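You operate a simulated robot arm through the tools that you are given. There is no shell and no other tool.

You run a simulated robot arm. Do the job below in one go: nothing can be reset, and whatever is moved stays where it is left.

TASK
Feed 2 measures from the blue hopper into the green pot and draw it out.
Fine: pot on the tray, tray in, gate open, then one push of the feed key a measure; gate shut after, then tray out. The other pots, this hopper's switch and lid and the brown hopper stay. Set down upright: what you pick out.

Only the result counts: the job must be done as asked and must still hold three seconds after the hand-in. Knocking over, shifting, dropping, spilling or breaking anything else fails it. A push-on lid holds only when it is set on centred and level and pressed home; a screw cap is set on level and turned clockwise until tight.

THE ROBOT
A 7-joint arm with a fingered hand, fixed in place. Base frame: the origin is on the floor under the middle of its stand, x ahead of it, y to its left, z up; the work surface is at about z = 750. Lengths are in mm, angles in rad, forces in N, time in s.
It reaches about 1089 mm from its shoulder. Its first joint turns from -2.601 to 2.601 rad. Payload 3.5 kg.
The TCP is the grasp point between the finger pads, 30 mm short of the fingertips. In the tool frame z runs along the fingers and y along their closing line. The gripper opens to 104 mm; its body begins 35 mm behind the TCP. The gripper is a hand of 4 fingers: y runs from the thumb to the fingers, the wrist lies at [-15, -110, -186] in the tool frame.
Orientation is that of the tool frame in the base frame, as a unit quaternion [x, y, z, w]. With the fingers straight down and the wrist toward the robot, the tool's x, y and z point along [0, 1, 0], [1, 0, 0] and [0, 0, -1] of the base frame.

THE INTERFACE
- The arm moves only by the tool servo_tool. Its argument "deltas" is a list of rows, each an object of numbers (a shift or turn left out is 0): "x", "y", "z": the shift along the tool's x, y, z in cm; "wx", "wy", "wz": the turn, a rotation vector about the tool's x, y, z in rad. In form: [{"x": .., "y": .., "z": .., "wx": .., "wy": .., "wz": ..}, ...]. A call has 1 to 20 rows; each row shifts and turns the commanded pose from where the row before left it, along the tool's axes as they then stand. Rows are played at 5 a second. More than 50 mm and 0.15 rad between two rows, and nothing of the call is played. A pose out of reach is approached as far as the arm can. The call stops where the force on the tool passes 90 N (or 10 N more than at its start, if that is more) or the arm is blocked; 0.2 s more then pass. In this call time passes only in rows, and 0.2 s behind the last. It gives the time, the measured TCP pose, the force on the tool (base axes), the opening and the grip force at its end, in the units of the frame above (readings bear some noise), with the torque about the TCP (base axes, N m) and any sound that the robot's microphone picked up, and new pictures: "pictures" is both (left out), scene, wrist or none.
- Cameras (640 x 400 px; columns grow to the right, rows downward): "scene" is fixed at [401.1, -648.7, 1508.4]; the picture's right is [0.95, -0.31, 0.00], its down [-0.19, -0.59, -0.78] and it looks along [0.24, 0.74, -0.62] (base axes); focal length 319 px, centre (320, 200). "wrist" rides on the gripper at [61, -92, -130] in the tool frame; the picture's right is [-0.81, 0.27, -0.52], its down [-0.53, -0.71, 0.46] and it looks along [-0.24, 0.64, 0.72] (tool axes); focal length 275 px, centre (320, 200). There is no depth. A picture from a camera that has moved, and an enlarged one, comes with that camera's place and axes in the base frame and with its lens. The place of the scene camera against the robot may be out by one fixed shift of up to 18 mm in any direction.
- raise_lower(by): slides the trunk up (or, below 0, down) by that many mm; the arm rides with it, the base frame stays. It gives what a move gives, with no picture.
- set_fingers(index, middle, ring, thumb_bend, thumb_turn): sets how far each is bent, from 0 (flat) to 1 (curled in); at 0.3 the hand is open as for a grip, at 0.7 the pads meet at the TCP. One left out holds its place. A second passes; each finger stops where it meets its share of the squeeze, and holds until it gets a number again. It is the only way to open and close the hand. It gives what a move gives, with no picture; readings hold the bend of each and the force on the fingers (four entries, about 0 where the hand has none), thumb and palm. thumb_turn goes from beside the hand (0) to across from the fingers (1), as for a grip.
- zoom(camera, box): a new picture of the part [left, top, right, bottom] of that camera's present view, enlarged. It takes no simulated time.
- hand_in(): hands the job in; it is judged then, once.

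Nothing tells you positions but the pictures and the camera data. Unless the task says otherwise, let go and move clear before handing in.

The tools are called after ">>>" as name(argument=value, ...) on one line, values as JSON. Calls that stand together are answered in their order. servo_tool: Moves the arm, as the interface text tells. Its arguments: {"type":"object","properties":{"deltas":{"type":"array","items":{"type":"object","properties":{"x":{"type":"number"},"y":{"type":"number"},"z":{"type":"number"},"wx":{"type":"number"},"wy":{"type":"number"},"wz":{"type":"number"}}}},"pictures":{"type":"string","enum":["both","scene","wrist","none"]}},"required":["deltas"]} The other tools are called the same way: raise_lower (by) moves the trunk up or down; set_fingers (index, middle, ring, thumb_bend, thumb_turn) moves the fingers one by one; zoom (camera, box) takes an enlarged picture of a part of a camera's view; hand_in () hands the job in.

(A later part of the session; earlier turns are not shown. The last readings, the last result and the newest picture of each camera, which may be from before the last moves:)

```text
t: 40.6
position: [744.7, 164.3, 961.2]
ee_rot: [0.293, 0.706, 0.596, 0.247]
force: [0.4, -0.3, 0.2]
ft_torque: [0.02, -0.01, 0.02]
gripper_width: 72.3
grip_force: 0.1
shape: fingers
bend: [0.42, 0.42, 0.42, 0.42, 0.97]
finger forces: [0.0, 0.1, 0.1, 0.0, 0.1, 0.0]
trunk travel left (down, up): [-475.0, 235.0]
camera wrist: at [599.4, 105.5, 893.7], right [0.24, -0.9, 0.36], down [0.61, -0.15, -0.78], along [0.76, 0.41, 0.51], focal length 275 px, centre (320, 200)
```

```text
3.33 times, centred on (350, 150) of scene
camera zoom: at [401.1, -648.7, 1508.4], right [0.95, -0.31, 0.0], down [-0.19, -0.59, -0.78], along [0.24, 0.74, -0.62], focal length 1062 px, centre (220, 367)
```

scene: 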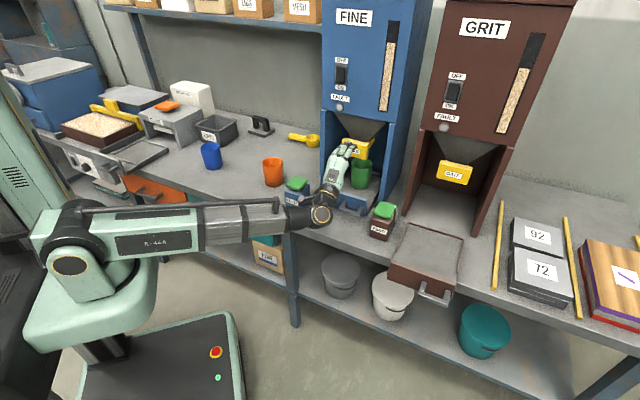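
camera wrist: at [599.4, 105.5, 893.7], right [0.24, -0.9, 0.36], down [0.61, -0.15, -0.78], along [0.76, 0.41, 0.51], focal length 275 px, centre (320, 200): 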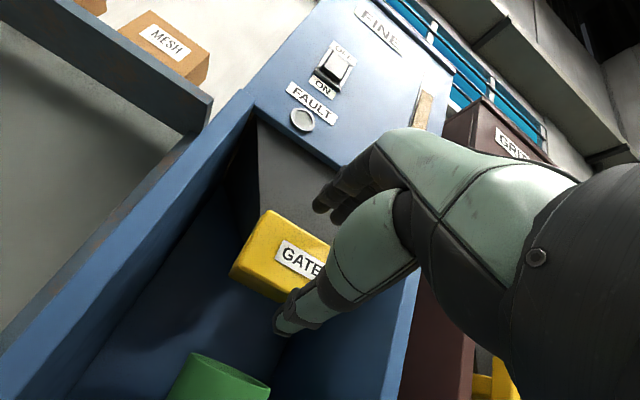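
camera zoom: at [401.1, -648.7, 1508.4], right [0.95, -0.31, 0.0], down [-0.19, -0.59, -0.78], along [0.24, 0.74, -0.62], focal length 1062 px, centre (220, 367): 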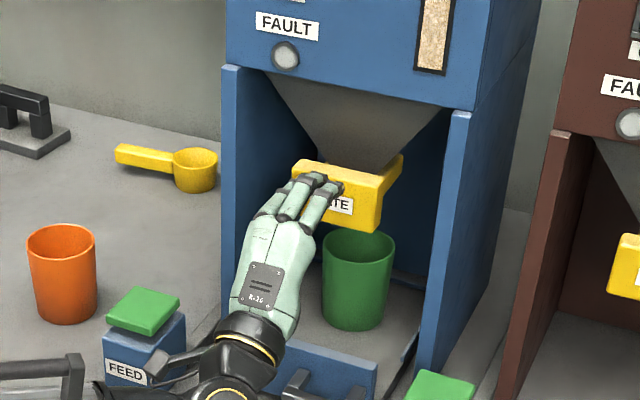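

The finger pads are nearly level with the block's top edge, so I'll open slightly wider, raise a few mm, and make the last approach slowly.

>>> set_fingers(index=0.36, middle=0.36, ring=0.36, thumb_bend=0.38)

>>> servo_tool(deltas=[{"y": 0.8, "z": 0.8}, {"y": 0.3, "z": 1.5}, {"y": 0.3, "z": 1.5}, {}], pictures="both")

>>> zoom(camera="wrist", box=[190, 100, 430, 350])

>>> zoom(camera="scene", box=[320, 110, 390, 180])

```text
t: 41.6
position: [744.1, 164.0, 961.2]
ee_rot: [0.293, 0.707, 0.595, 0.247]
force: [0.1, 0.5, -0.5]
ft_torque: [0.01, -0.01, -0.01]
gripper_width: 85.0
grip_force: 0.1
shape: fingers
bend: [0.36, 0.36, 0.36, 0.38, 0.97]
finger forces: [0.1, 0.0, 0.0, 0.0, 0.0, 0.0]
trunk travel left (down, up): [-475.0, 235.0]
```

```text
t: 42.6
position: [771.2, 192.9, 969.5]
ee_rot: [0.293, 0.707, 0.595, 0.247]
force: [-0.5, -0.6, -0.1]
ft_torque: [0.0, -0.01, 0.0]
gripper_width: 85.1
grip_force: 0.0
shape: fingers
bend: [0.36, 0.36, 0.36, 0.38, 0.97]
finger forces: [0.0, 0.0, 0.0, 0.1, 0.1, 0.1]
trunk travel left (down, up): [-475.0, 235.0]
camera wrist: at [626.0, 134.3, 902.5], right [0.24, -0.9, 0.36], down [0.61, -0.15, -0.78], along [0.76, 0.41, 0.51], focal length 275 px, centre (320, 200)
```

scene: 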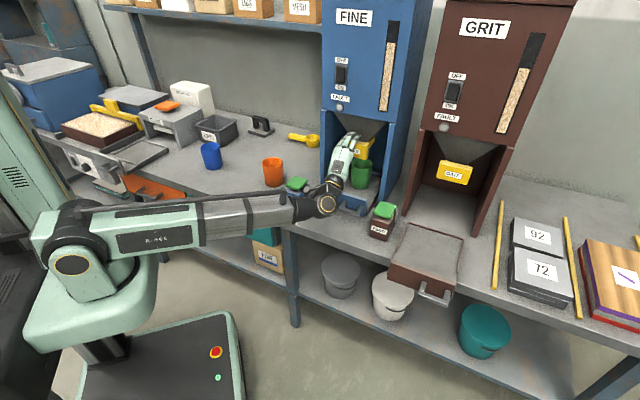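
wrist: 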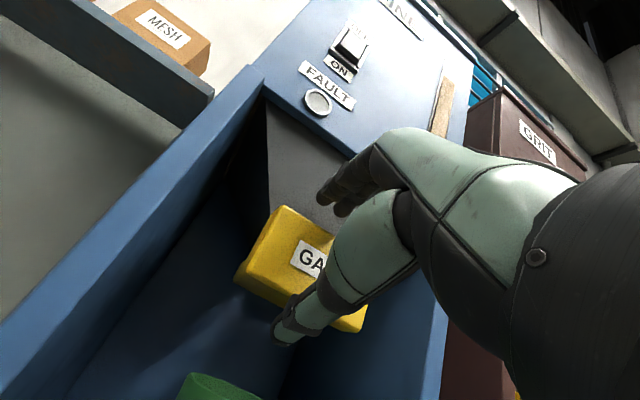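

```text
1.60 times, centred on (310, 225) of wrist
camera zoom: at [626.0, 134.3, 902.5], right [0.24, -0.9, 0.36], down [0.61, -0.15, -0.78], along [0.76, 0.41, 0.51], focal length 440 px, centre (336, 160)
```

zoom: 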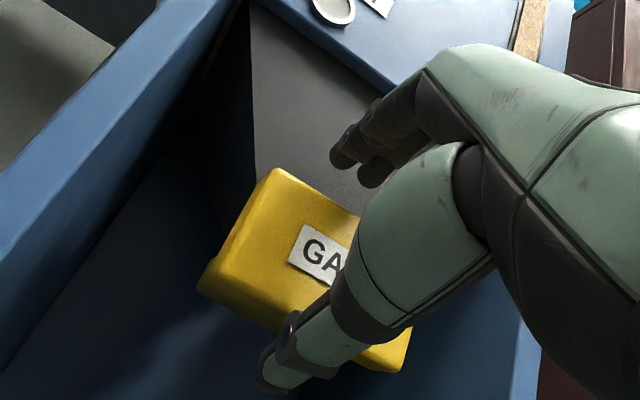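

```text
5.71 times, centred on (355, 145) of scene
camera zoom: at [401.1, -648.7, 1508.4], right [0.95, -0.31, 0.0], down [-0.19, -0.59, -0.78], along [0.24, 0.74, -0.62], focal length 1821 px, centre (120, 514)
```

zoom: 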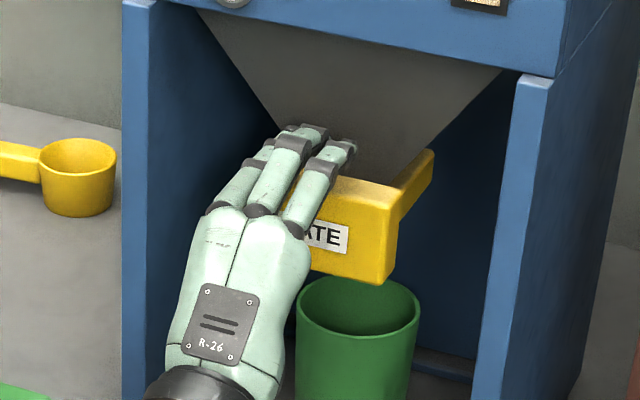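

>>> servo_tool(deltas=[{"y": 0.16, "z": 0.9}, {"y": 0.16, "z": 0.9}, {"y": 0.14, "z": 0.8}, {}], pictures="both")

>>> zoom(camera="wrist", box=[190, 100, 430, 350])

>>> zoom(camera="scene", box=[320, 110, 390, 180])

```text
t: 43.6
position: [788.9, 210.0, 970.5]
ee_rot: [0.293, 0.706, 0.595, 0.247]
force: [-0.6, -0.6, 0.0]
ft_torque: [-0.05, 0.01, 0.01]
gripper_width: 85.3
grip_force: 0.1
shape: fingers
bend: [0.36, 0.36, 0.36, 0.38, 0.97]
finger forces: [0.1, 0.0, 0.0, 0.1, 0.0, 0.1]
trunk travel left (down, up): [-475.0, 235.0]
camera wrist: at [644.5, 151.2, 902.5], right [0.24, -0.9, 0.36], down [0.61, -0.15, -0.78], along [0.76, 0.41, 0.51], focal length 275 px, centre (320, 200)
```

scene: 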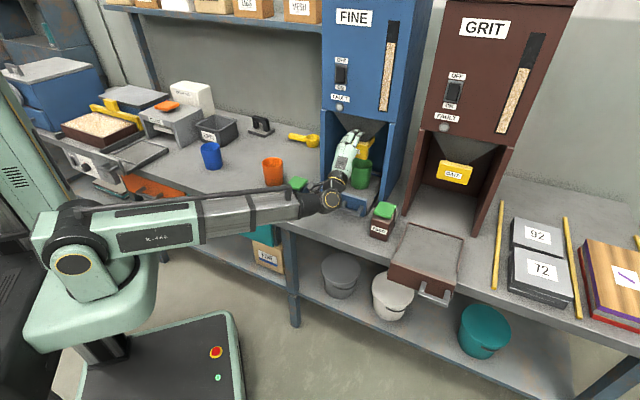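
wrist: 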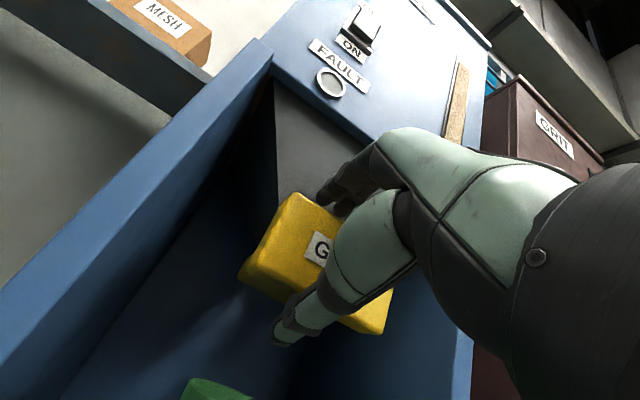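

```text
1.60 times, centred on (310, 225) of wrist
camera zoom: at [644.5, 151.2, 902.5], right [0.24, -0.9, 0.36], down [0.61, -0.15, -0.78], along [0.76, 0.41, 0.51], focal length 440 px, centre (336, 160)
```

zoom: 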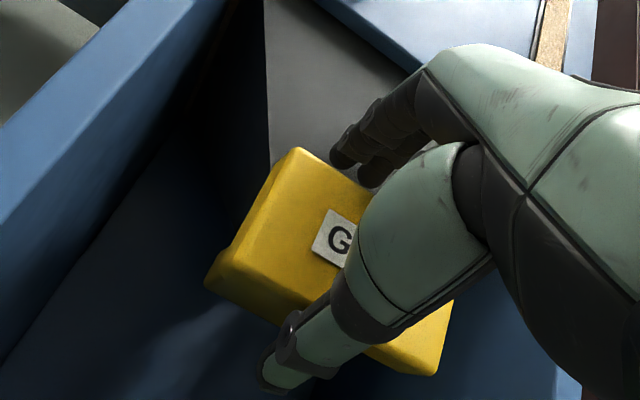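

```text
5.71 times, centred on (355, 145) of scene
camera zoom: at [401.1, -648.7, 1508.4], right [0.95, -0.31, 0.0], down [-0.19, -0.59, -0.78], along [0.24, 0.74, -0.62], focal length 1821 px, centre (120, 514)
```

zoom: 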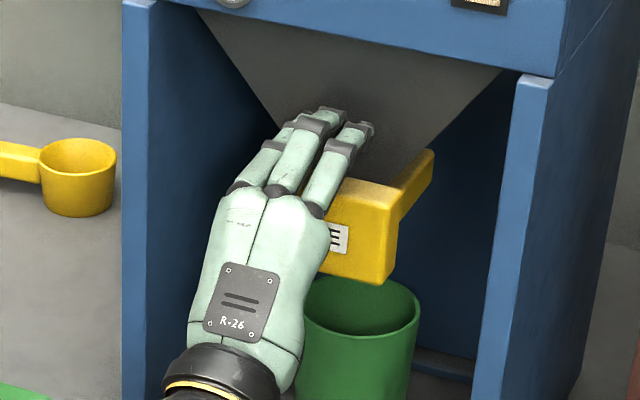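

>>> servo_tool(deltas=[{"y": 0.1, "z": 0.6}, {"z": 0.4}, {}], pictures="none")

>>> set_fingers(index=0.62, middle=0.62, ring=0.62, thumb_bend=0.62)

>>> zoom(camera="scene", box=[320, 110, 390, 180])

>>> zoom(camera="wrist", box=[190, 100, 430, 350])

```text
t: 44.4
position: [793.8, 215.6, 971.6]
ee_rot: [0.294, 0.705, 0.596, 0.248]
force: [-19.4, -16.5, -1.4]
ft_torque: [0.83, -0.9, 0.02]
gripper_width: 85.2
grip_force: 12.7
shape: fingers
bend: [0.36, 0.35, 0.36, 0.38, 0.97]
finger forces: [9.5, 15.4, 0.0, 0.1, 0.0, 0.0]
trunk travel left (down, up): [-475.0, 235.0]
```

```text
t: 45.4
position: [796.8, 217.8, 968.4]
ee_rot: [0.294, 0.707, 0.594, 0.247]
force: [1.8, -1.5, -9.3]
ft_torque: [-0.23, -0.02, 0.12]
gripper_width: 51.5
grip_force: 17.5
shape: fingers
bend: [0.54, 0.61, 0.57, 0.52, 0.97]
finger forces: [7.1, 1.8, 5.4, 0.0, 21.5, 0.1]
trunk travel left (down, up): [-475.0, 235.0]
```

```text
5.71 times, centred on (355, 145) of scene
camera zoom: at [401.1, -648.7, 1508.4], right [0.95, -0.31, 0.0], down [-0.19, -0.59, -0.78], along [0.24, 0.74, -0.62], focal length 1821 px, centre (120, 514)
```

zoom: 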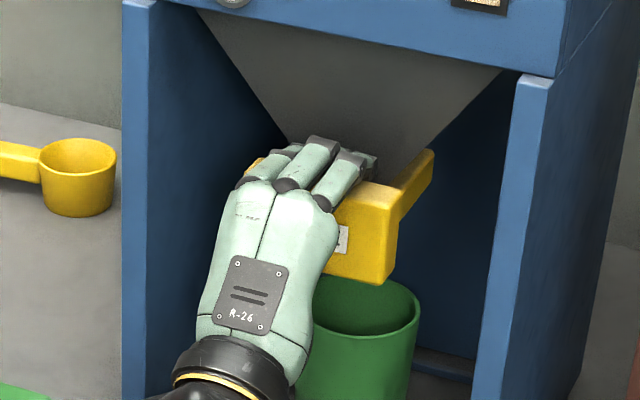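

```text
1.60 times, centred on (310, 225) of wrist
camera zoom: at [652.7, 158.8, 901.0], right [0.24, -0.9, 0.36], down [0.61, -0.15, -0.78], along [0.76, 0.41, 0.51], focal length 440 px, centre (336, 160)
```

zoom: 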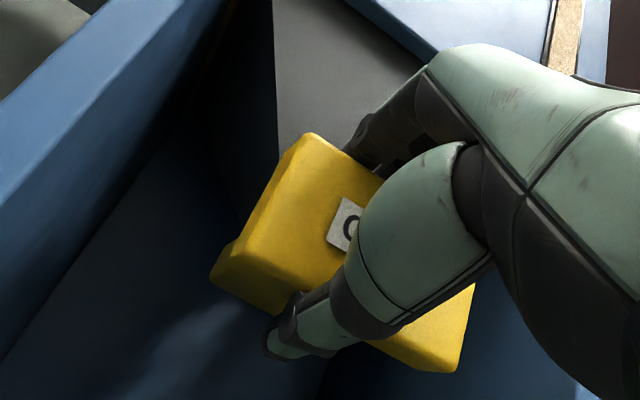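

The grip on the block is established, with the thumb below and fingers above and behind. I'll pull gently toward the robot and see whether it slides.

>>> servo_tool(deltas=[{"y": -0.05, "z": -0.3}, {"y": -0.1, "z": -0.6}, {"y": -0.1, "z": -0.6}, {}], pictures="both")

>>> zoom(camera="scene", box=[320, 110, 390, 180])

```text
t: 46.4
position: [786.7, 207.8, 969.5]
ee_rot: [0.294, 0.707, 0.593, 0.247]
force: [2.4, -1.9, -12.2]
ft_torque: [-0.25, 0.01, 0.15]
gripper_width: 51.8
grip_force: 17.5
shape: fingers
bend: [0.55, 0.61, 0.58, 0.52, 0.97]
finger forces: [6.5, 1.5, 4.9, 0.1, 22.6, 0.1]
trunk travel left (down, up): [-475.0, 235.0]
camera wrist: at [641.9, 148.5, 901.7], right [0.24, -0.9, 0.36], down [0.61, -0.15, -0.78], along [0.76, 0.41, 0.51], focal length 275 px, centre (320, 200)
```

scene: 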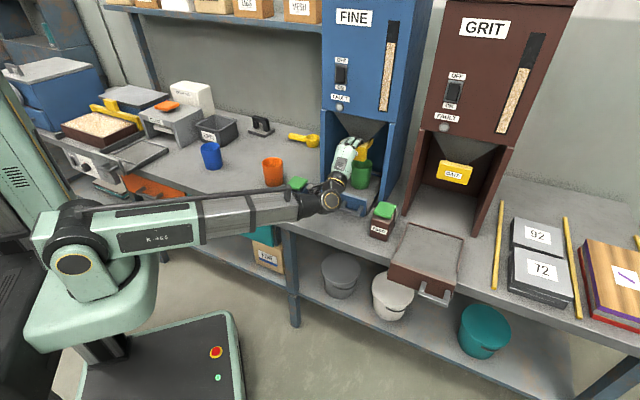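
wrist: 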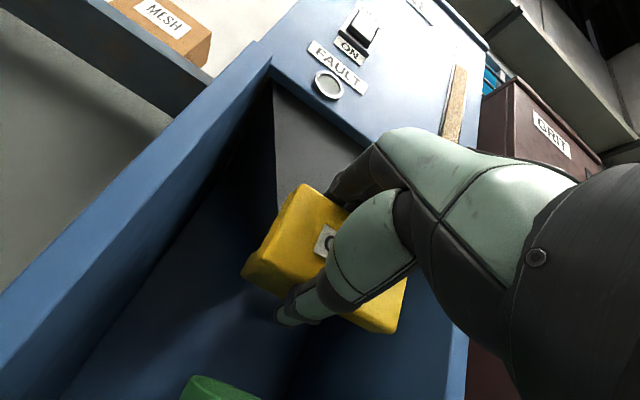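

```text
5.71 times, centred on (355, 145) of scene
camera zoom: at [401.1, -648.7, 1508.4], right [0.95, -0.31, 0.0], down [-0.19, -0.59, -0.78], along [0.24, 0.74, -0.62], focal length 1821 px, centre (120, 514)
```

zoom: 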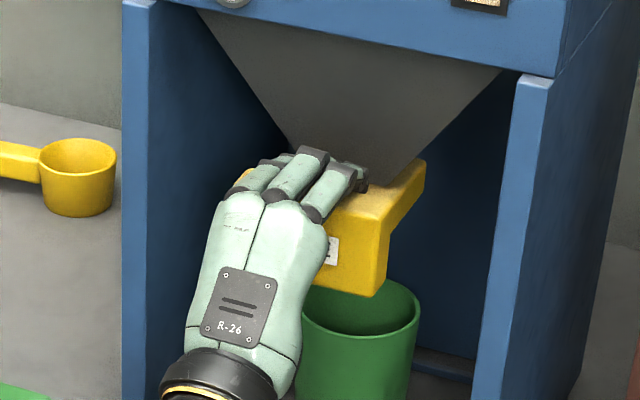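

The gate slides out with the hand. I'll continue pulling until it reaches its stop.

>>> servo_tool(deltas=[{"y": -0.3, "z": -0.8}, {"y": -0.17, "z": -0.98}, {"y": -0.17, "z": -0.98}, {"y": -0.17, "z": -0.98}, {}], pictures="both")

>>> zoom(camera="scene", box=[310, 110, 390, 190])

```text
t: 47.6
position: [761.2, 182.3, 964.2]
ee_rot: [0.294, 0.708, 0.593, 0.246]
force: [40.5, 30.6, 2.5]
ft_torque: [-0.41, 0.18, 0.39]
gripper_width: 51.8
grip_force: 25.1
shape: fingers
bend: [0.51, 0.58, 0.55, 0.52, 0.98]
finger forces: [12.7, 10.8, 13.7, 0.0, 13.1, 0.1]
trunk travel left (down, up): [-475.0, 235.0]
camera wrist: at [616.7, 124.1, 898.5], right [0.25, -0.9, 0.36], down [0.61, -0.15, -0.78], along [0.76, 0.41, 0.51], focal length 275 px, centre (320, 200)
```

scene: 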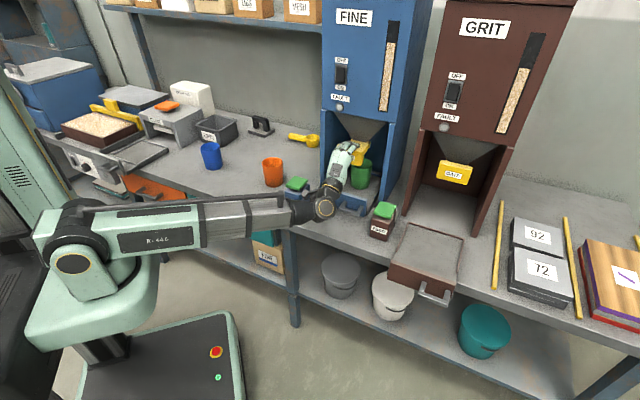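
wrist: 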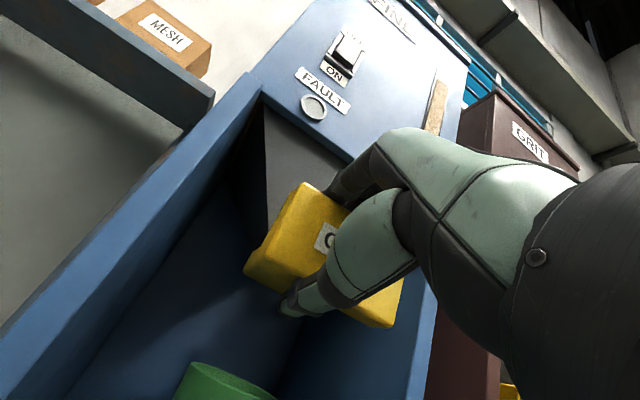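

```text
5.00 times, centred on (350, 150) of scene
camera zoom: at [401.1, -648.7, 1508.4], right [0.95, -0.31, 0.0], down [-0.19, -0.59, -0.78], along [0.24, 0.74, -0.62], focal length 1593 px, centre (170, 450)
```

zoom: 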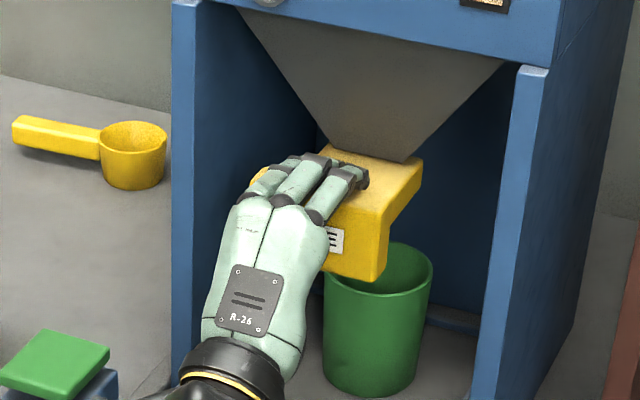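

The pull force rose to 50 N after about 50 mm of travel, so the gate is at its open stop. I'll ease off the tension, release, and back away to check.

>>> servo_tool(deltas=[{"y": 0.04, "z": 0.25}, {}], pictures="none")

>>> set_fingers(index=0.33, middle=0.33, ring=0.33, thumb_bend=0.35)

>>> zoom(camera="scene", box=[310, 110, 390, 190])

>>> zoom(camera="wrist", box=[190, 100, 430, 350])

```text
t: 48.2
position: [762.1, 183.2, 966.0]
ee_rot: [0.294, 0.708, 0.593, 0.247]
force: [30.2, 22.5, -1.6]
ft_torque: [-0.37, 0.14, 0.33]
gripper_width: 51.6
grip_force: 22.8
shape: fingers
bend: [0.51, 0.58, 0.55, 0.52, 0.98]
finger forces: [10.5, 8.5, 11.0, 0.0, 15.2, 0.1]
trunk travel left (down, up): [-475.0, 235.0]
```

```text
t: 49.2
position: [760.4, 181.8, 968.1]
ee_rot: [0.293, 0.706, 0.595, 0.247]
force: [0.7, 0.1, 0.0]
ft_torque: [-0.01, 0.01, 0.0]
gripper_width: 92.9
grip_force: 0.0
shape: fingers
bend: [0.33, 0.33, 0.33, 0.35, 0.98]
finger forces: [0.1, 0.0, 0.1, 0.0, 0.0, 0.1]
trunk travel left (down, up): [-475.0, 235.0]
```

```text
5.00 times, centred on (350, 150) of scene
camera zoom: at [401.1, -648.7, 1508.4], right [0.95, -0.31, 0.0], down [-0.19, -0.59, -0.78], along [0.24, 0.74, -0.62], focal length 1593 px, centre (170, 450)
```

zoom: 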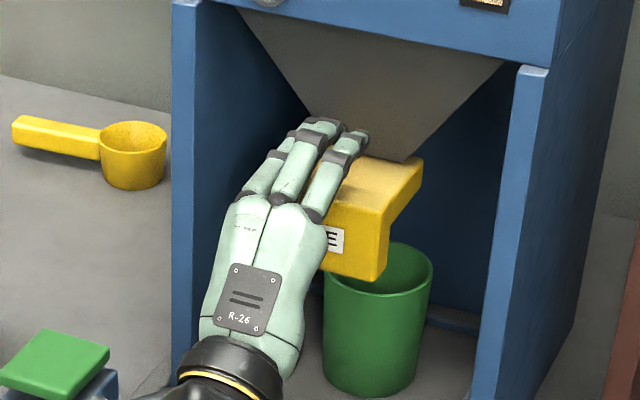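

```text
1.60 times, centred on (310, 225) of wrist
camera zoom: at [615.1, 122.9, 900.5], right [0.24, -0.9, 0.36], down [0.61, -0.15, -0.78], along [0.76, 0.41, 0.51], focal length 440 px, centre (336, 160)
```

zoom: 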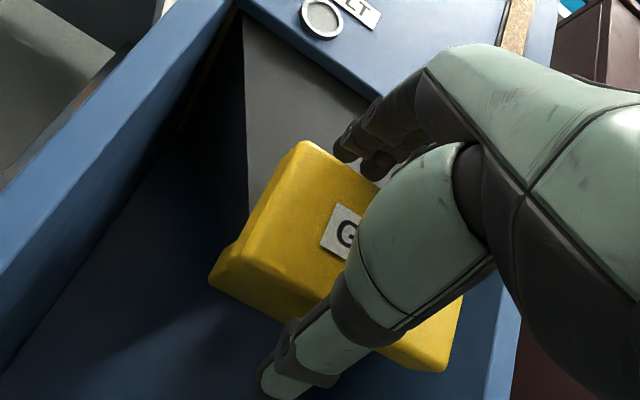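

>>> servo_tool(deltas=[{"y": -0.5, "z": -3.0}, {"y": -0.71, "z": -4.1}, {"y": -0.71, "z": -4.1}, {"y": -0.8, "z": -4.5}, {"y": -3.5, "z": 0.6}, {"y": -3.5, "z": 0.6}, {"y": -3.5, "z": 0.6}, {}], pictures="both")

>>> zoom(camera="wrist", box=[180, 140, 360, 320])

>>> zoom(camera="scene", box=[320, 100, 400, 200])

```text
t: 51.0
position: [645.1, 67.8, 861.6]
ee_rot: [0.294, 0.706, 0.595, 0.247]
force: [-0.5, 0.4, 0.3]
ft_torque: [-0.03, -0.01, 0.04]
gripper_width: 93.0
grip_force: 0.2
shape: fingers
bend: [0.33, 0.33, 0.33, 0.35, 0.98]
finger forces: [0.0, 0.0, 0.1, 0.1, 0.1, 0.0]
trunk travel left (down, up): [-475.0, 235.0]
camera wrist: at [500.2, 10.1, 794.5], right [0.24, -0.9, 0.36], down [0.61, -0.15, -0.78], along [0.76, 0.41, 0.51], focal length 275 px, centre (320, 200)
```

scene: 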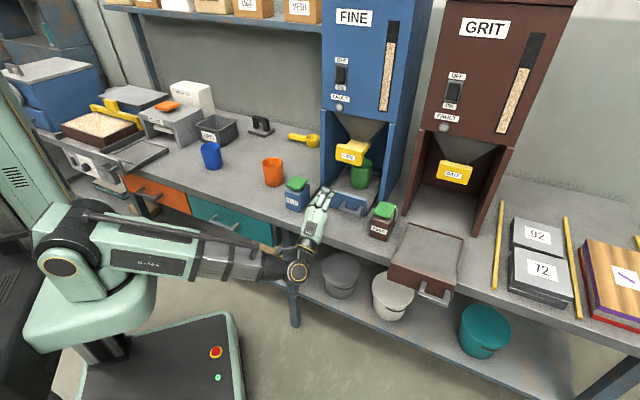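
wrist: 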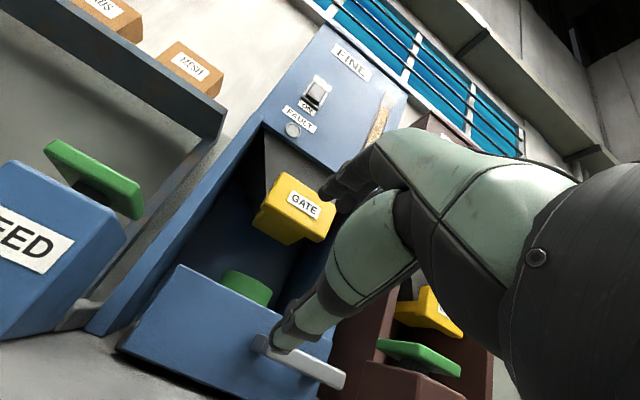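

```text
2.22 times, centred on (270, 230) of wrist
camera zoom: at [500.2, 10.1, 794.5], right [0.24, -0.9, 0.36], down [0.61, -0.15, -0.78], along [0.76, 0.41, 0.51], focal length 612 px, centre (431, 133)
```

zoom: 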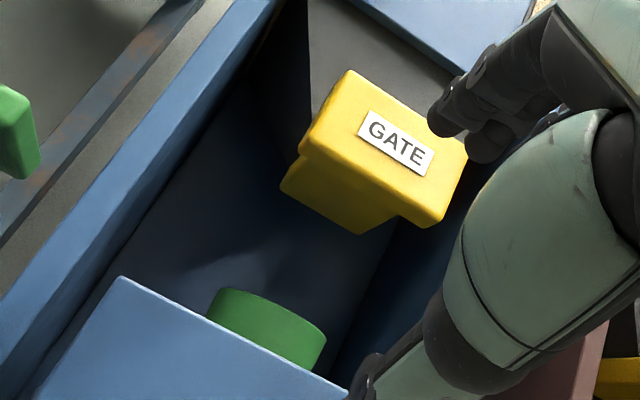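

```text
4.00 times, centred on (360, 150) of scene
camera zoom: at [401.1, -648.7, 1508.4], right [0.95, -0.31, 0.0], down [-0.19, -0.59, -0.78], along [0.24, 0.74, -0.62], focal length 1275 px, centre (160, 400)
```

zoom: 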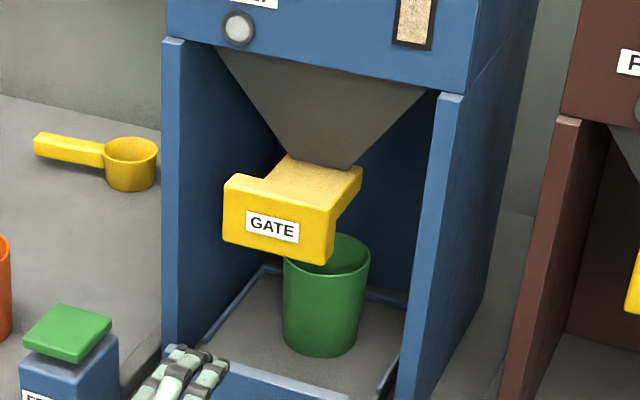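

The gate is out: the plate's end now sits at the front lip of the funnel neck, which spans about n 775–830 and e 391–452. The pot is beneath it, centred near n≈795, e≈427. Next is the green FEED key on the blue box at about n≈600, e≈258, z≈848, so I'll return the hand to fingers-down and fold the fingers.

>>> servo_tool(deltas=[{"y": 3.9, "z": -0.7}, {"y": 3.9, "z": -0.7}, {"y": 3.9, "z": -0.7}, {"wx": 0.15}, {"wx": 0.15}, {"wx": 0.15}, {"wx": 0.15}, {"wx": 0.15}, {"wx": 0.15}, {"wx": 0.15}, {"wx": 0.15}, {"wx": 0.15}, {"wx": 0.05}, {}], pictures="none")

>>> set_fingers(index=0.65, middle=0.65, ring=0.65, thumb_bend=0.6)

>>> servo_tool(deltas=[{"x": 3.0}, {"x": 4.0}, {}], pictures="both")

```text
t: 54.0
position: [646.6, 69.1, 980.7]
ee_rot: [0.384, 0.923, 0.0, 0.0]
force: [0.2, -0.3, -0.3]
ft_torque: [0.04, 0.02, -0.05]
gripper_width: 93.0
grip_force: 0.0
shape: fingers
bend: [0.33, 0.33, 0.33, 0.35, 0.98]
finger forces: [0.1, 0.1, 0.0, 0.0, 0.0, 0.1]
trunk travel left (down, up): [-475.0, 235.0]
```

```text
t: 55.0
position: [645.7, 70.3, 979.2]
ee_rot: [0.383, 0.924, 0.0, 0.0]
force: [0.4, 0.7, -0.6]
ft_torque: [0.02, 0.02, -0.01]
gripper_width: 20.4
grip_force: 0.2
shape: fingers
bend: [0.65, 0.65, 0.65, 0.6, 0.98]
finger forces: [0.0, 0.1, 0.0, 0.0, 0.0, 0.0]
trunk travel left (down, up): [-475.0, 235.0]
```

```text
t: 55.8
position: [598.2, 119.3, 979.6]
ee_rot: [0.384, 0.923, 0.0, -0.001]
force: [-0.6, -0.5, -0.5]
ft_torque: [0.03, 0.0, -0.02]
gripper_width: 20.1
grip_force: 0.1
shape: fingers
bend: [0.65, 0.65, 0.65, 0.6, 0.98]
finger forces: [0.0, 0.1, 0.1, 0.0, 0.0, 0.0]
trunk travel left (down, up): [-475.0, 235.0]
camera wrist: at [490.5, 97.4, 1111.8], right [0.77, -0.38, 0.52], down [-0.13, -0.88, -0.46], along [0.63, 0.28, -0.72], focal length 275 px, centre (320, 200)
```

scene: 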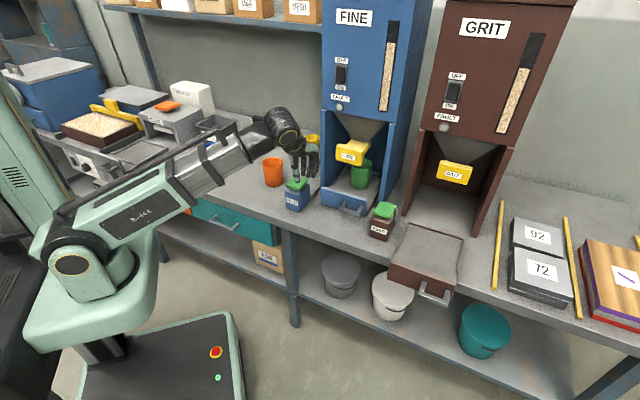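
wrist: 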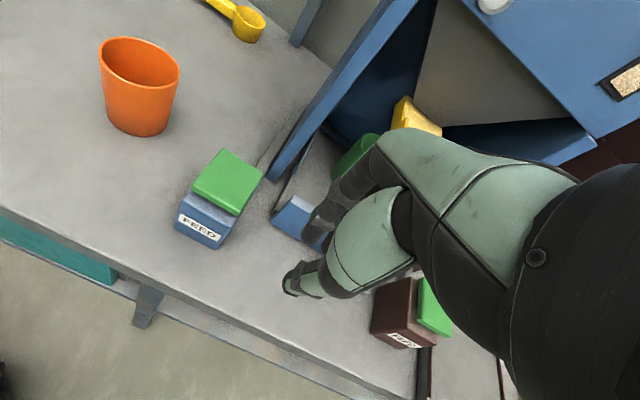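

The key centre is confirmed at about n=601, e=259. I'll move over it and go down partway.

>>> servo_tool(deltas=[{"x": 3.2, "y": 3.1}, {"x": 3.2, "y": 3.1}, {"x": 3.2, "y": 3.2}, {"z": 3.0}, {"z": 3.0}, {}], pictures="both")

>>> zoom(camera="scene", box=[250, 120, 350, 220])

>>> zoom(camera="wrist", box=[220, 160, 420, 340])

```text
t: 57.2
position: [595.2, 253.9, 920.0]
ee_rot: [0.384, 0.923, 0.0, 0.0]
force: [-0.4, 0.3, -0.9]
ft_torque: [0.01, 0.02, 0.01]
gripper_width: 20.2
grip_force: 0.0
shape: fingers
bend: [0.65, 0.65, 0.65, 0.6, 0.98]
finger forces: [0.1, 0.0, 0.0, 0.0, 0.0, 0.0]
trunk travel left (down, up): [-475.0, 235.0]
camera wrist: at [487.4, 231.6, 1051.5], right [0.77, -0.38, 0.52], down [-0.13, -0.88, -0.46], along [0.63, 0.28, -0.72], focal length 275 px, centre (320, 200)
```

scene: 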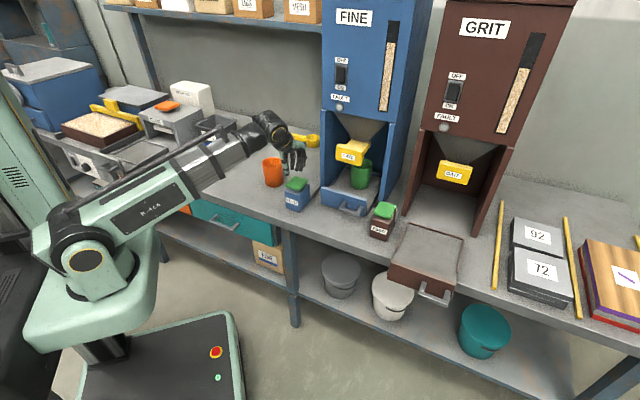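
wrist: 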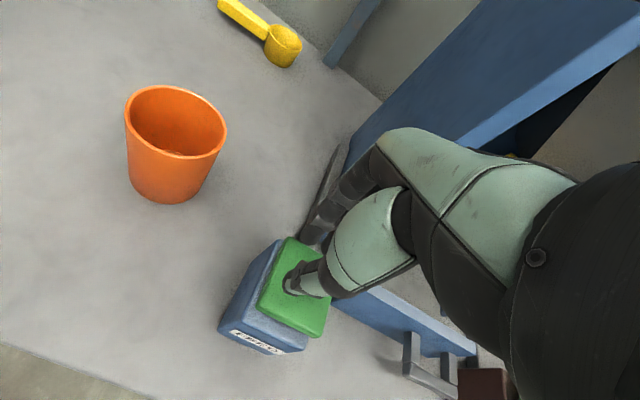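

```text
4.00 times, centred on (300, 170) of scene
camera zoom: at [401.1, -648.7, 1508.4], right [0.95, -0.31, 0.0], down [-0.19, -0.59, -0.78], along [0.24, 0.74, -0.62], focal length 1275 px, centre (400, 320)
```

zoom: 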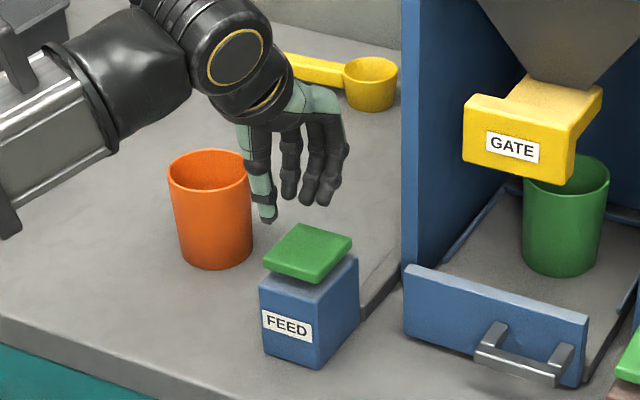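

```text
2.22 times, centred on (320, 250) of wrist
camera zoom: at [487.4, 231.6, 1051.5], right [0.77, -0.38, 0.52], down [-0.13, -0.88, -0.46], along [0.63, 0.28, -0.72], focal length 612 px, centre (320, 89)
```

zoom: 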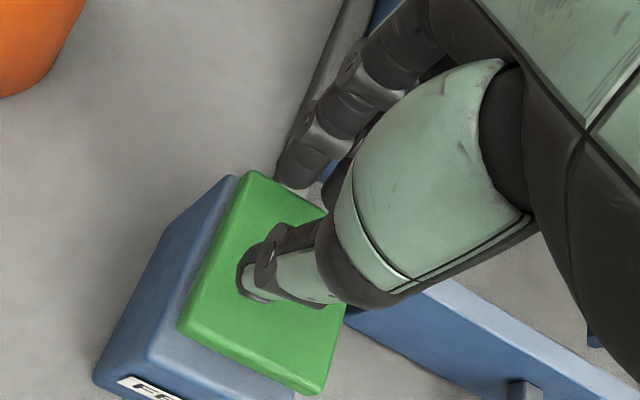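

The thumb tip sits near the key's left edge, so I'll shift 15 mm right to centre on it, then come down to just above the key.

>>> servo_tool(deltas=[{"x": -1.5, "y": 0.5}, {"z": 2.0}, {"z": 1.0}, {}], pictures="both")

>>> zoom(camera="scene", box=[250, 120, 350, 220])

>>> zoom(camera="wrist", box=[220, 160, 420, 340])

```text
t: 58.2
position: [608.9, 246.0, 890.4]
ee_rot: [0.384, 0.923, 0.0, 0.0]
force: [0.1, 0.5, -0.6]
ft_torque: [0.01, 0.01, 0.0]
gripper_width: 19.9
grip_force: 0.1
shape: fingers
bend: [0.65, 0.65, 0.65, 0.6, 0.98]
finger forces: [0.0, 0.1, 0.0, 0.1, 0.1, 0.0]
trunk travel left (down, up): [-475.0, 235.0]
camera wrist: at [501.1, 223.5, 1021.6], right [0.77, -0.38, 0.52], down [-0.13, -0.88, -0.46], along [0.63, 0.28, -0.72], focal length 275 px, centre (320, 200)
```

scene: 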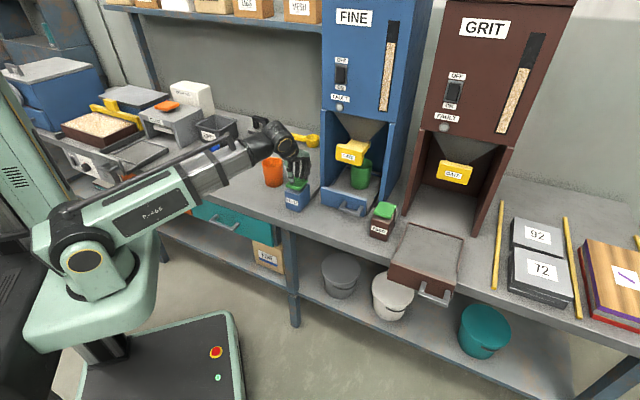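
wrist: 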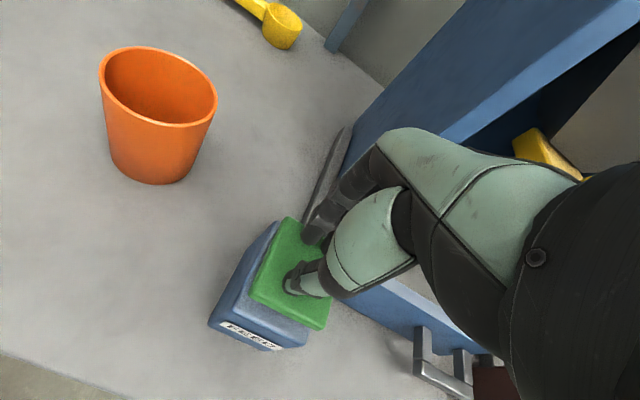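

```text
4.00 times, centred on (300, 170) of scene
camera zoom: at [401.1, -648.7, 1508.4], right [0.95, -0.31, 0.0], down [-0.19, -0.59, -0.78], along [0.24, 0.74, -0.62], focal length 1275 px, centre (400, 320)
```

zoom: 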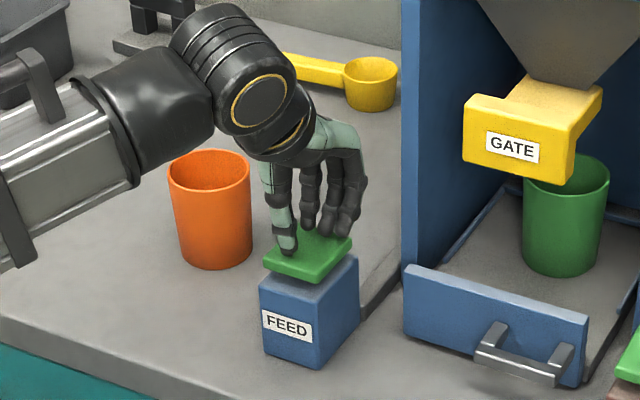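

```text
2.22 times, centred on (320, 250) of wrist
camera zoom: at [501.1, 223.5, 1021.6], right [0.77, -0.38, 0.52], down [-0.13, -0.88, -0.46], along [0.63, 0.28, -0.72], focal length 612 px, centre (320, 89)
```

zoom: 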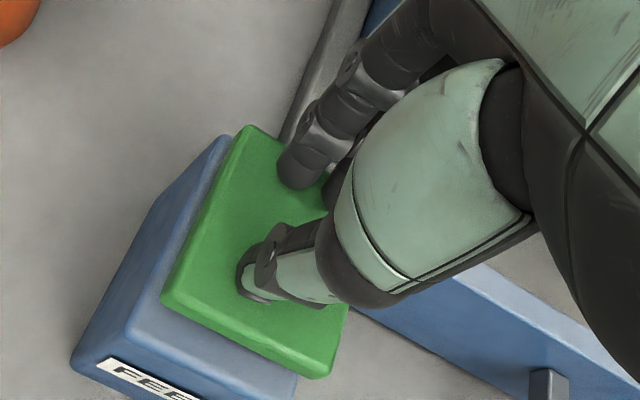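

The fingertips and thumb are above the key. I'll make the first press slowly, watching force and sound.

>>> servo_tool(deltas=[{"z": 0.3}, {"z": 0.3}, {"z": 0.2}], pictures="none")

```text
t: 59.0
position: [610.0, 246.6, 882.5]
ee_rot: [0.384, 0.923, 0.0, 0.0]
force: [-0.4, 0.4, 3.1]
ft_torque: [0.0, 0.08, -0.01]
gripper_width: 20.6
grip_force: 1.4
shape: fingers
bend: [0.65, 0.65, 0.65, 0.6, 0.97]
finger forces: [0.0, 0.0, 0.1, 0.0, 2.4, 0.1]
trunk travel left (down, up): [-475.0, 235.0]
```

>>> servo_tool(deltas=[{"z": 0.2}, {"z": 0.2}, {}], pictures="none")

```text
t: 59.8
position: [609.2, 246.5, 878.4]
ee_rot: [0.384, 0.923, 0.0, 0.0]
force: [0.2, -0.8, 4.7]
ft_torque: [-0.07, 0.12, -0.04]
gripper_width: 20.9
grip_force: 1.8
shape: fingers
bend: [0.65, 0.65, 0.65, 0.6, 0.98]
finger forces: [0.0, 0.1, 0.1, 0.0, 4.2, 0.0]
trunk travel left (down, up): [-475.0, 235.0]
heard: click
```

A click was heard, so the first push registered. I'll release fully and check the hopper level and pot.

>>> servo_tool(deltas=[{"z": -0.6}, {"z": -0.8}, {"z": -0.6}, {}, {}], pictures="both")

>>> zoom(camera="scene", box=[310, 0, 410, 200])

>>> zoom(camera="scene", box=[330, 130, 390, 200])

```text
t: 61.0
position: [609.4, 246.8, 897.5]
ee_rot: [0.385, 0.923, 0.0, 0.002]
force: [0.2, 0.5, 0.4]
ft_torque: [-0.01, 0.0, 0.0]
gripper_width: 20.3
grip_force: 0.0
shape: fingers
bend: [0.65, 0.65, 0.65, 0.6, 0.97]
finger forces: [0.0, 0.0, 0.0, 0.0, 0.0, 0.0]
trunk travel left (down, up): [-475.0, 235.0]
camera wrist: at [502.5, 224.0, 1029.8], right [0.77, -0.38, 0.52], down [-0.13, -0.88, -0.46], along [0.63, 0.28, -0.72], focal length 275 px, centre (320, 200)
```

scene: 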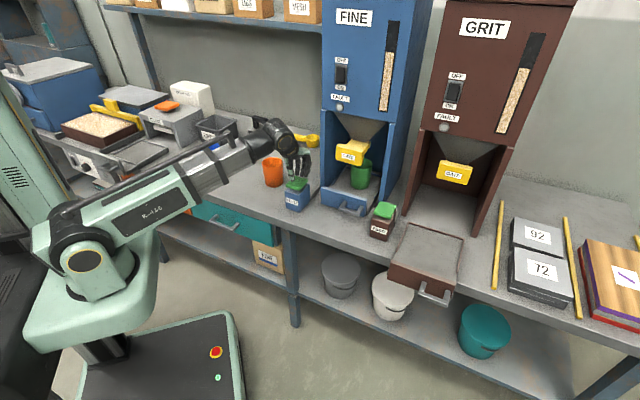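
wrist: 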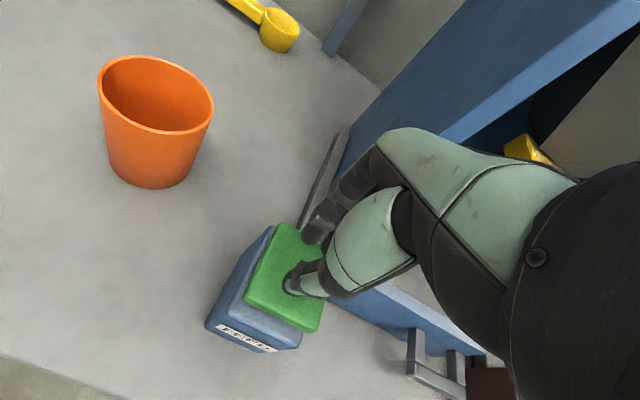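

```text
2.00 times, centred on (360, 100) of scene
camera zoom: at [401.1, -648.7, 1508.4], right [0.95, -0.31, 0.0], down [-0.19, -0.59, -0.78], along [0.24, 0.74, -0.62], focal length 637 px, centre (240, 400)
```

zoom: 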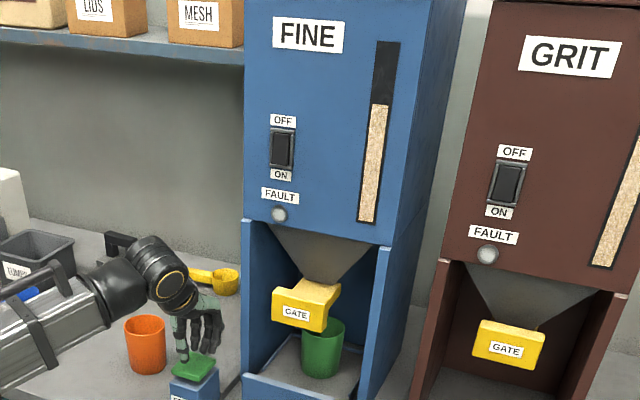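

```text
5.71 times, centred on (360, 165) of scene
camera zoom: at [401.1, -648.7, 1508.4], right [0.95, -0.31, 0.0], down [-0.19, -0.59, -0.78], along [0.24, 0.74, -0.62], focal length 1821 px, centre (91, 400)
```

zoom: 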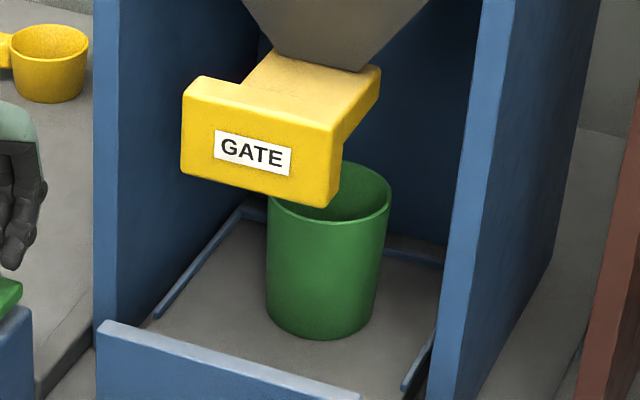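

>>> zoom(camera="scene", box=[300, 0, 440, 120])

>>> zoom(camera="scene", box=[345, 150, 380, 175])

```text
3.33 times, centred on (370, 60) of scene
camera zoom: at [401.1, -648.7, 1508.4], right [0.95, -0.31, 0.0], down [-0.19, -0.59, -0.78], along [0.24, 0.74, -0.62], focal length 1062 px, centre (153, 667)
```

zoom: 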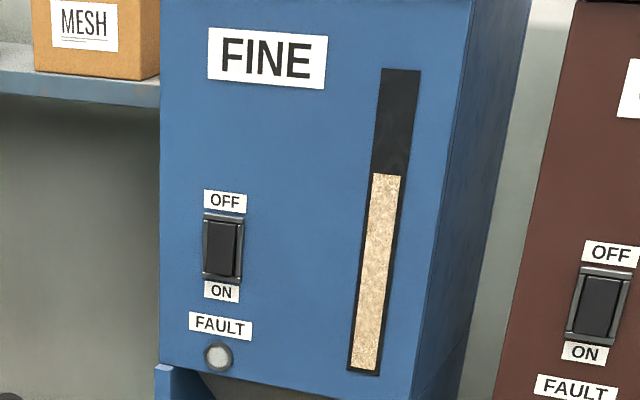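

```text
16.00 times, centred on (362, 162) of scene
camera zoom: at [401.1, -648.7, 1508.4], right [0.95, -0.31, 0.0], down [-0.19, -0.59, -0.78], along [0.24, 0.74, -0.62], focal length 5099 px, centre (-360, 800)
```

zoom: 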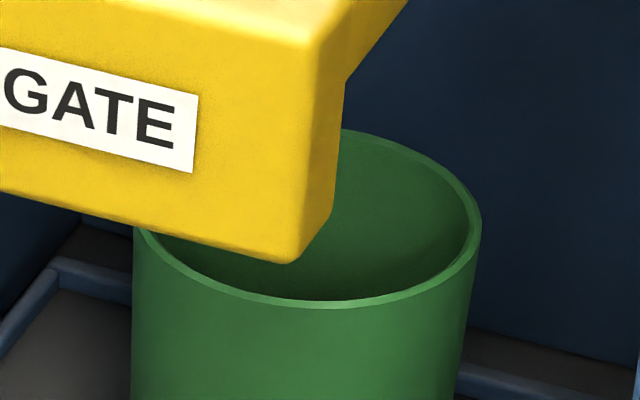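

The sight-glass level dropped by one step, the fault lamp is off, and I see no spill. I'll make the second press the same way.

>>> servo_tool(deltas=[{"z": 0.6}, {"z": 0.6}, {"z": 0.3}, {"z": 0.2}, {"z": 0.2}, {}], pictures="none")

```text
t: 62.4
position: [609.1, 245.7, 879.7]
ee_rot: [0.384, 0.923, -0.001, -0.001]
force: [0.7, -0.4, 3.2]
ft_torque: [-0.04, 0.1, -0.01]
gripper_width: 19.5
grip_force: 1.6
shape: fingers
bend: [0.65, 0.65, 0.65, 0.6, 0.98]
finger forces: [0.1, 0.0, 0.0, 0.1, 3.8, 0.1]
trunk travel left (down, up): [-475.0, 235.0]
heard: click
```

Heard a single second click. I'll release the key and verify the level.

>>> servo_tool(deltas=[{"z": -0.8}, {"z": -1.2}, {"z": -2.0}, {"z": -3.0}, {"z": -4.0}, {}], pictures="both")

>>> zoom(camera="scene", box=[300, 0, 440, 120])

>>> zoom(camera="scene", box=[330, 130, 390, 200])

```text
t: 63.8
position: [610.1, 244.8, 990.2]
ee_rot: [0.384, 0.923, 0.0, -0.001]
force: [0.2, 0.2, -0.5]
ft_torque: [-0.01, 0.0, 0.01]
gripper_width: 19.9
grip_force: 0.0
shape: fingers
bend: [0.65, 0.65, 0.65, 0.6, 0.98]
finger forces: [0.0, 0.1, 0.1, 0.1, 0.0, 0.1]
trunk travel left (down, up): [-475.0, 235.0]
camera wrist: at [501.7, 223.9, 1120.6], right [0.77, -0.38, 0.52], down [-0.13, -0.88, -0.46], along [0.63, 0.28, -0.72], focal length 275 px, centre (320, 200)
```

scene: 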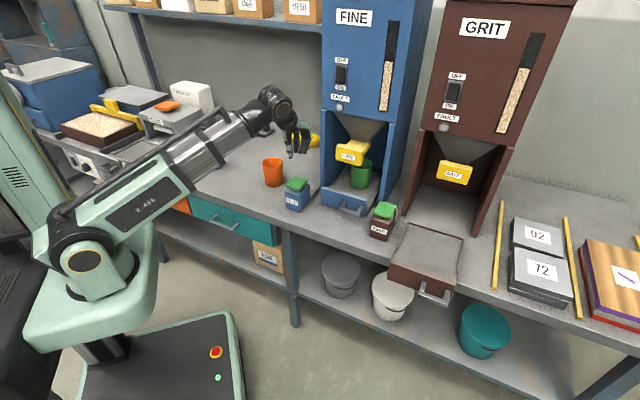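
wrist: 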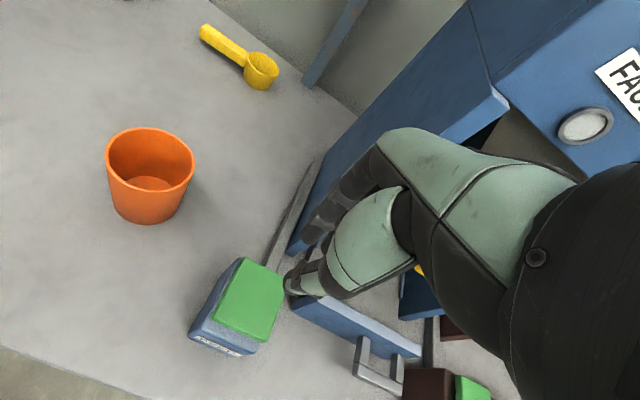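

```text
3.33 times, centred on (370, 60) of scene
camera zoom: at [401.1, -648.7, 1508.4], right [0.95, -0.31, 0.0], down [-0.19, -0.59, -0.78], along [0.24, 0.74, -0.62], focal length 1062 px, centre (153, 667)
```

zoom: 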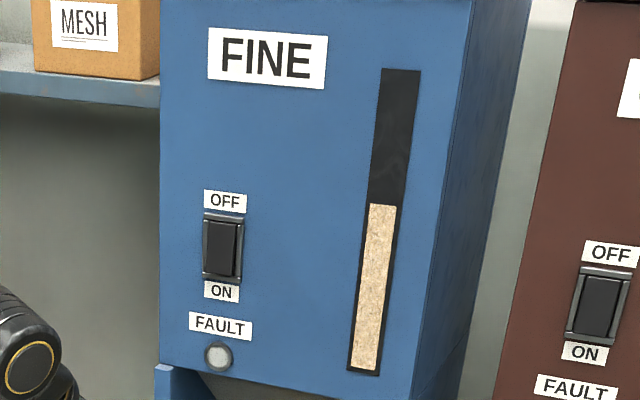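

```text
5.71 times, centred on (360, 165) of scene
camera zoom: at [401.1, -648.7, 1508.4], right [0.95, -0.31, 0.0], down [-0.19, -0.59, -0.78], along [0.24, 0.74, -0.62], focal length 1821 px, centre (91, 400)
```

zoom: 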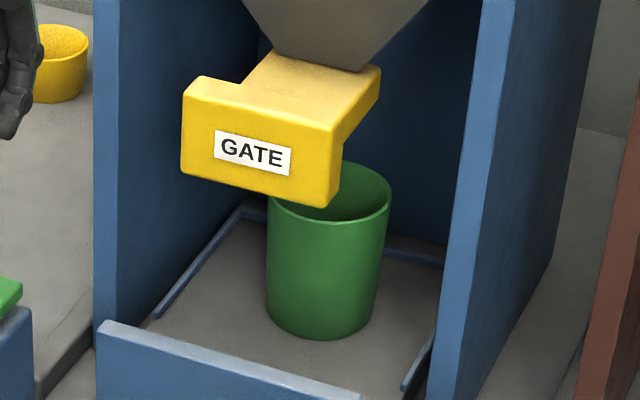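

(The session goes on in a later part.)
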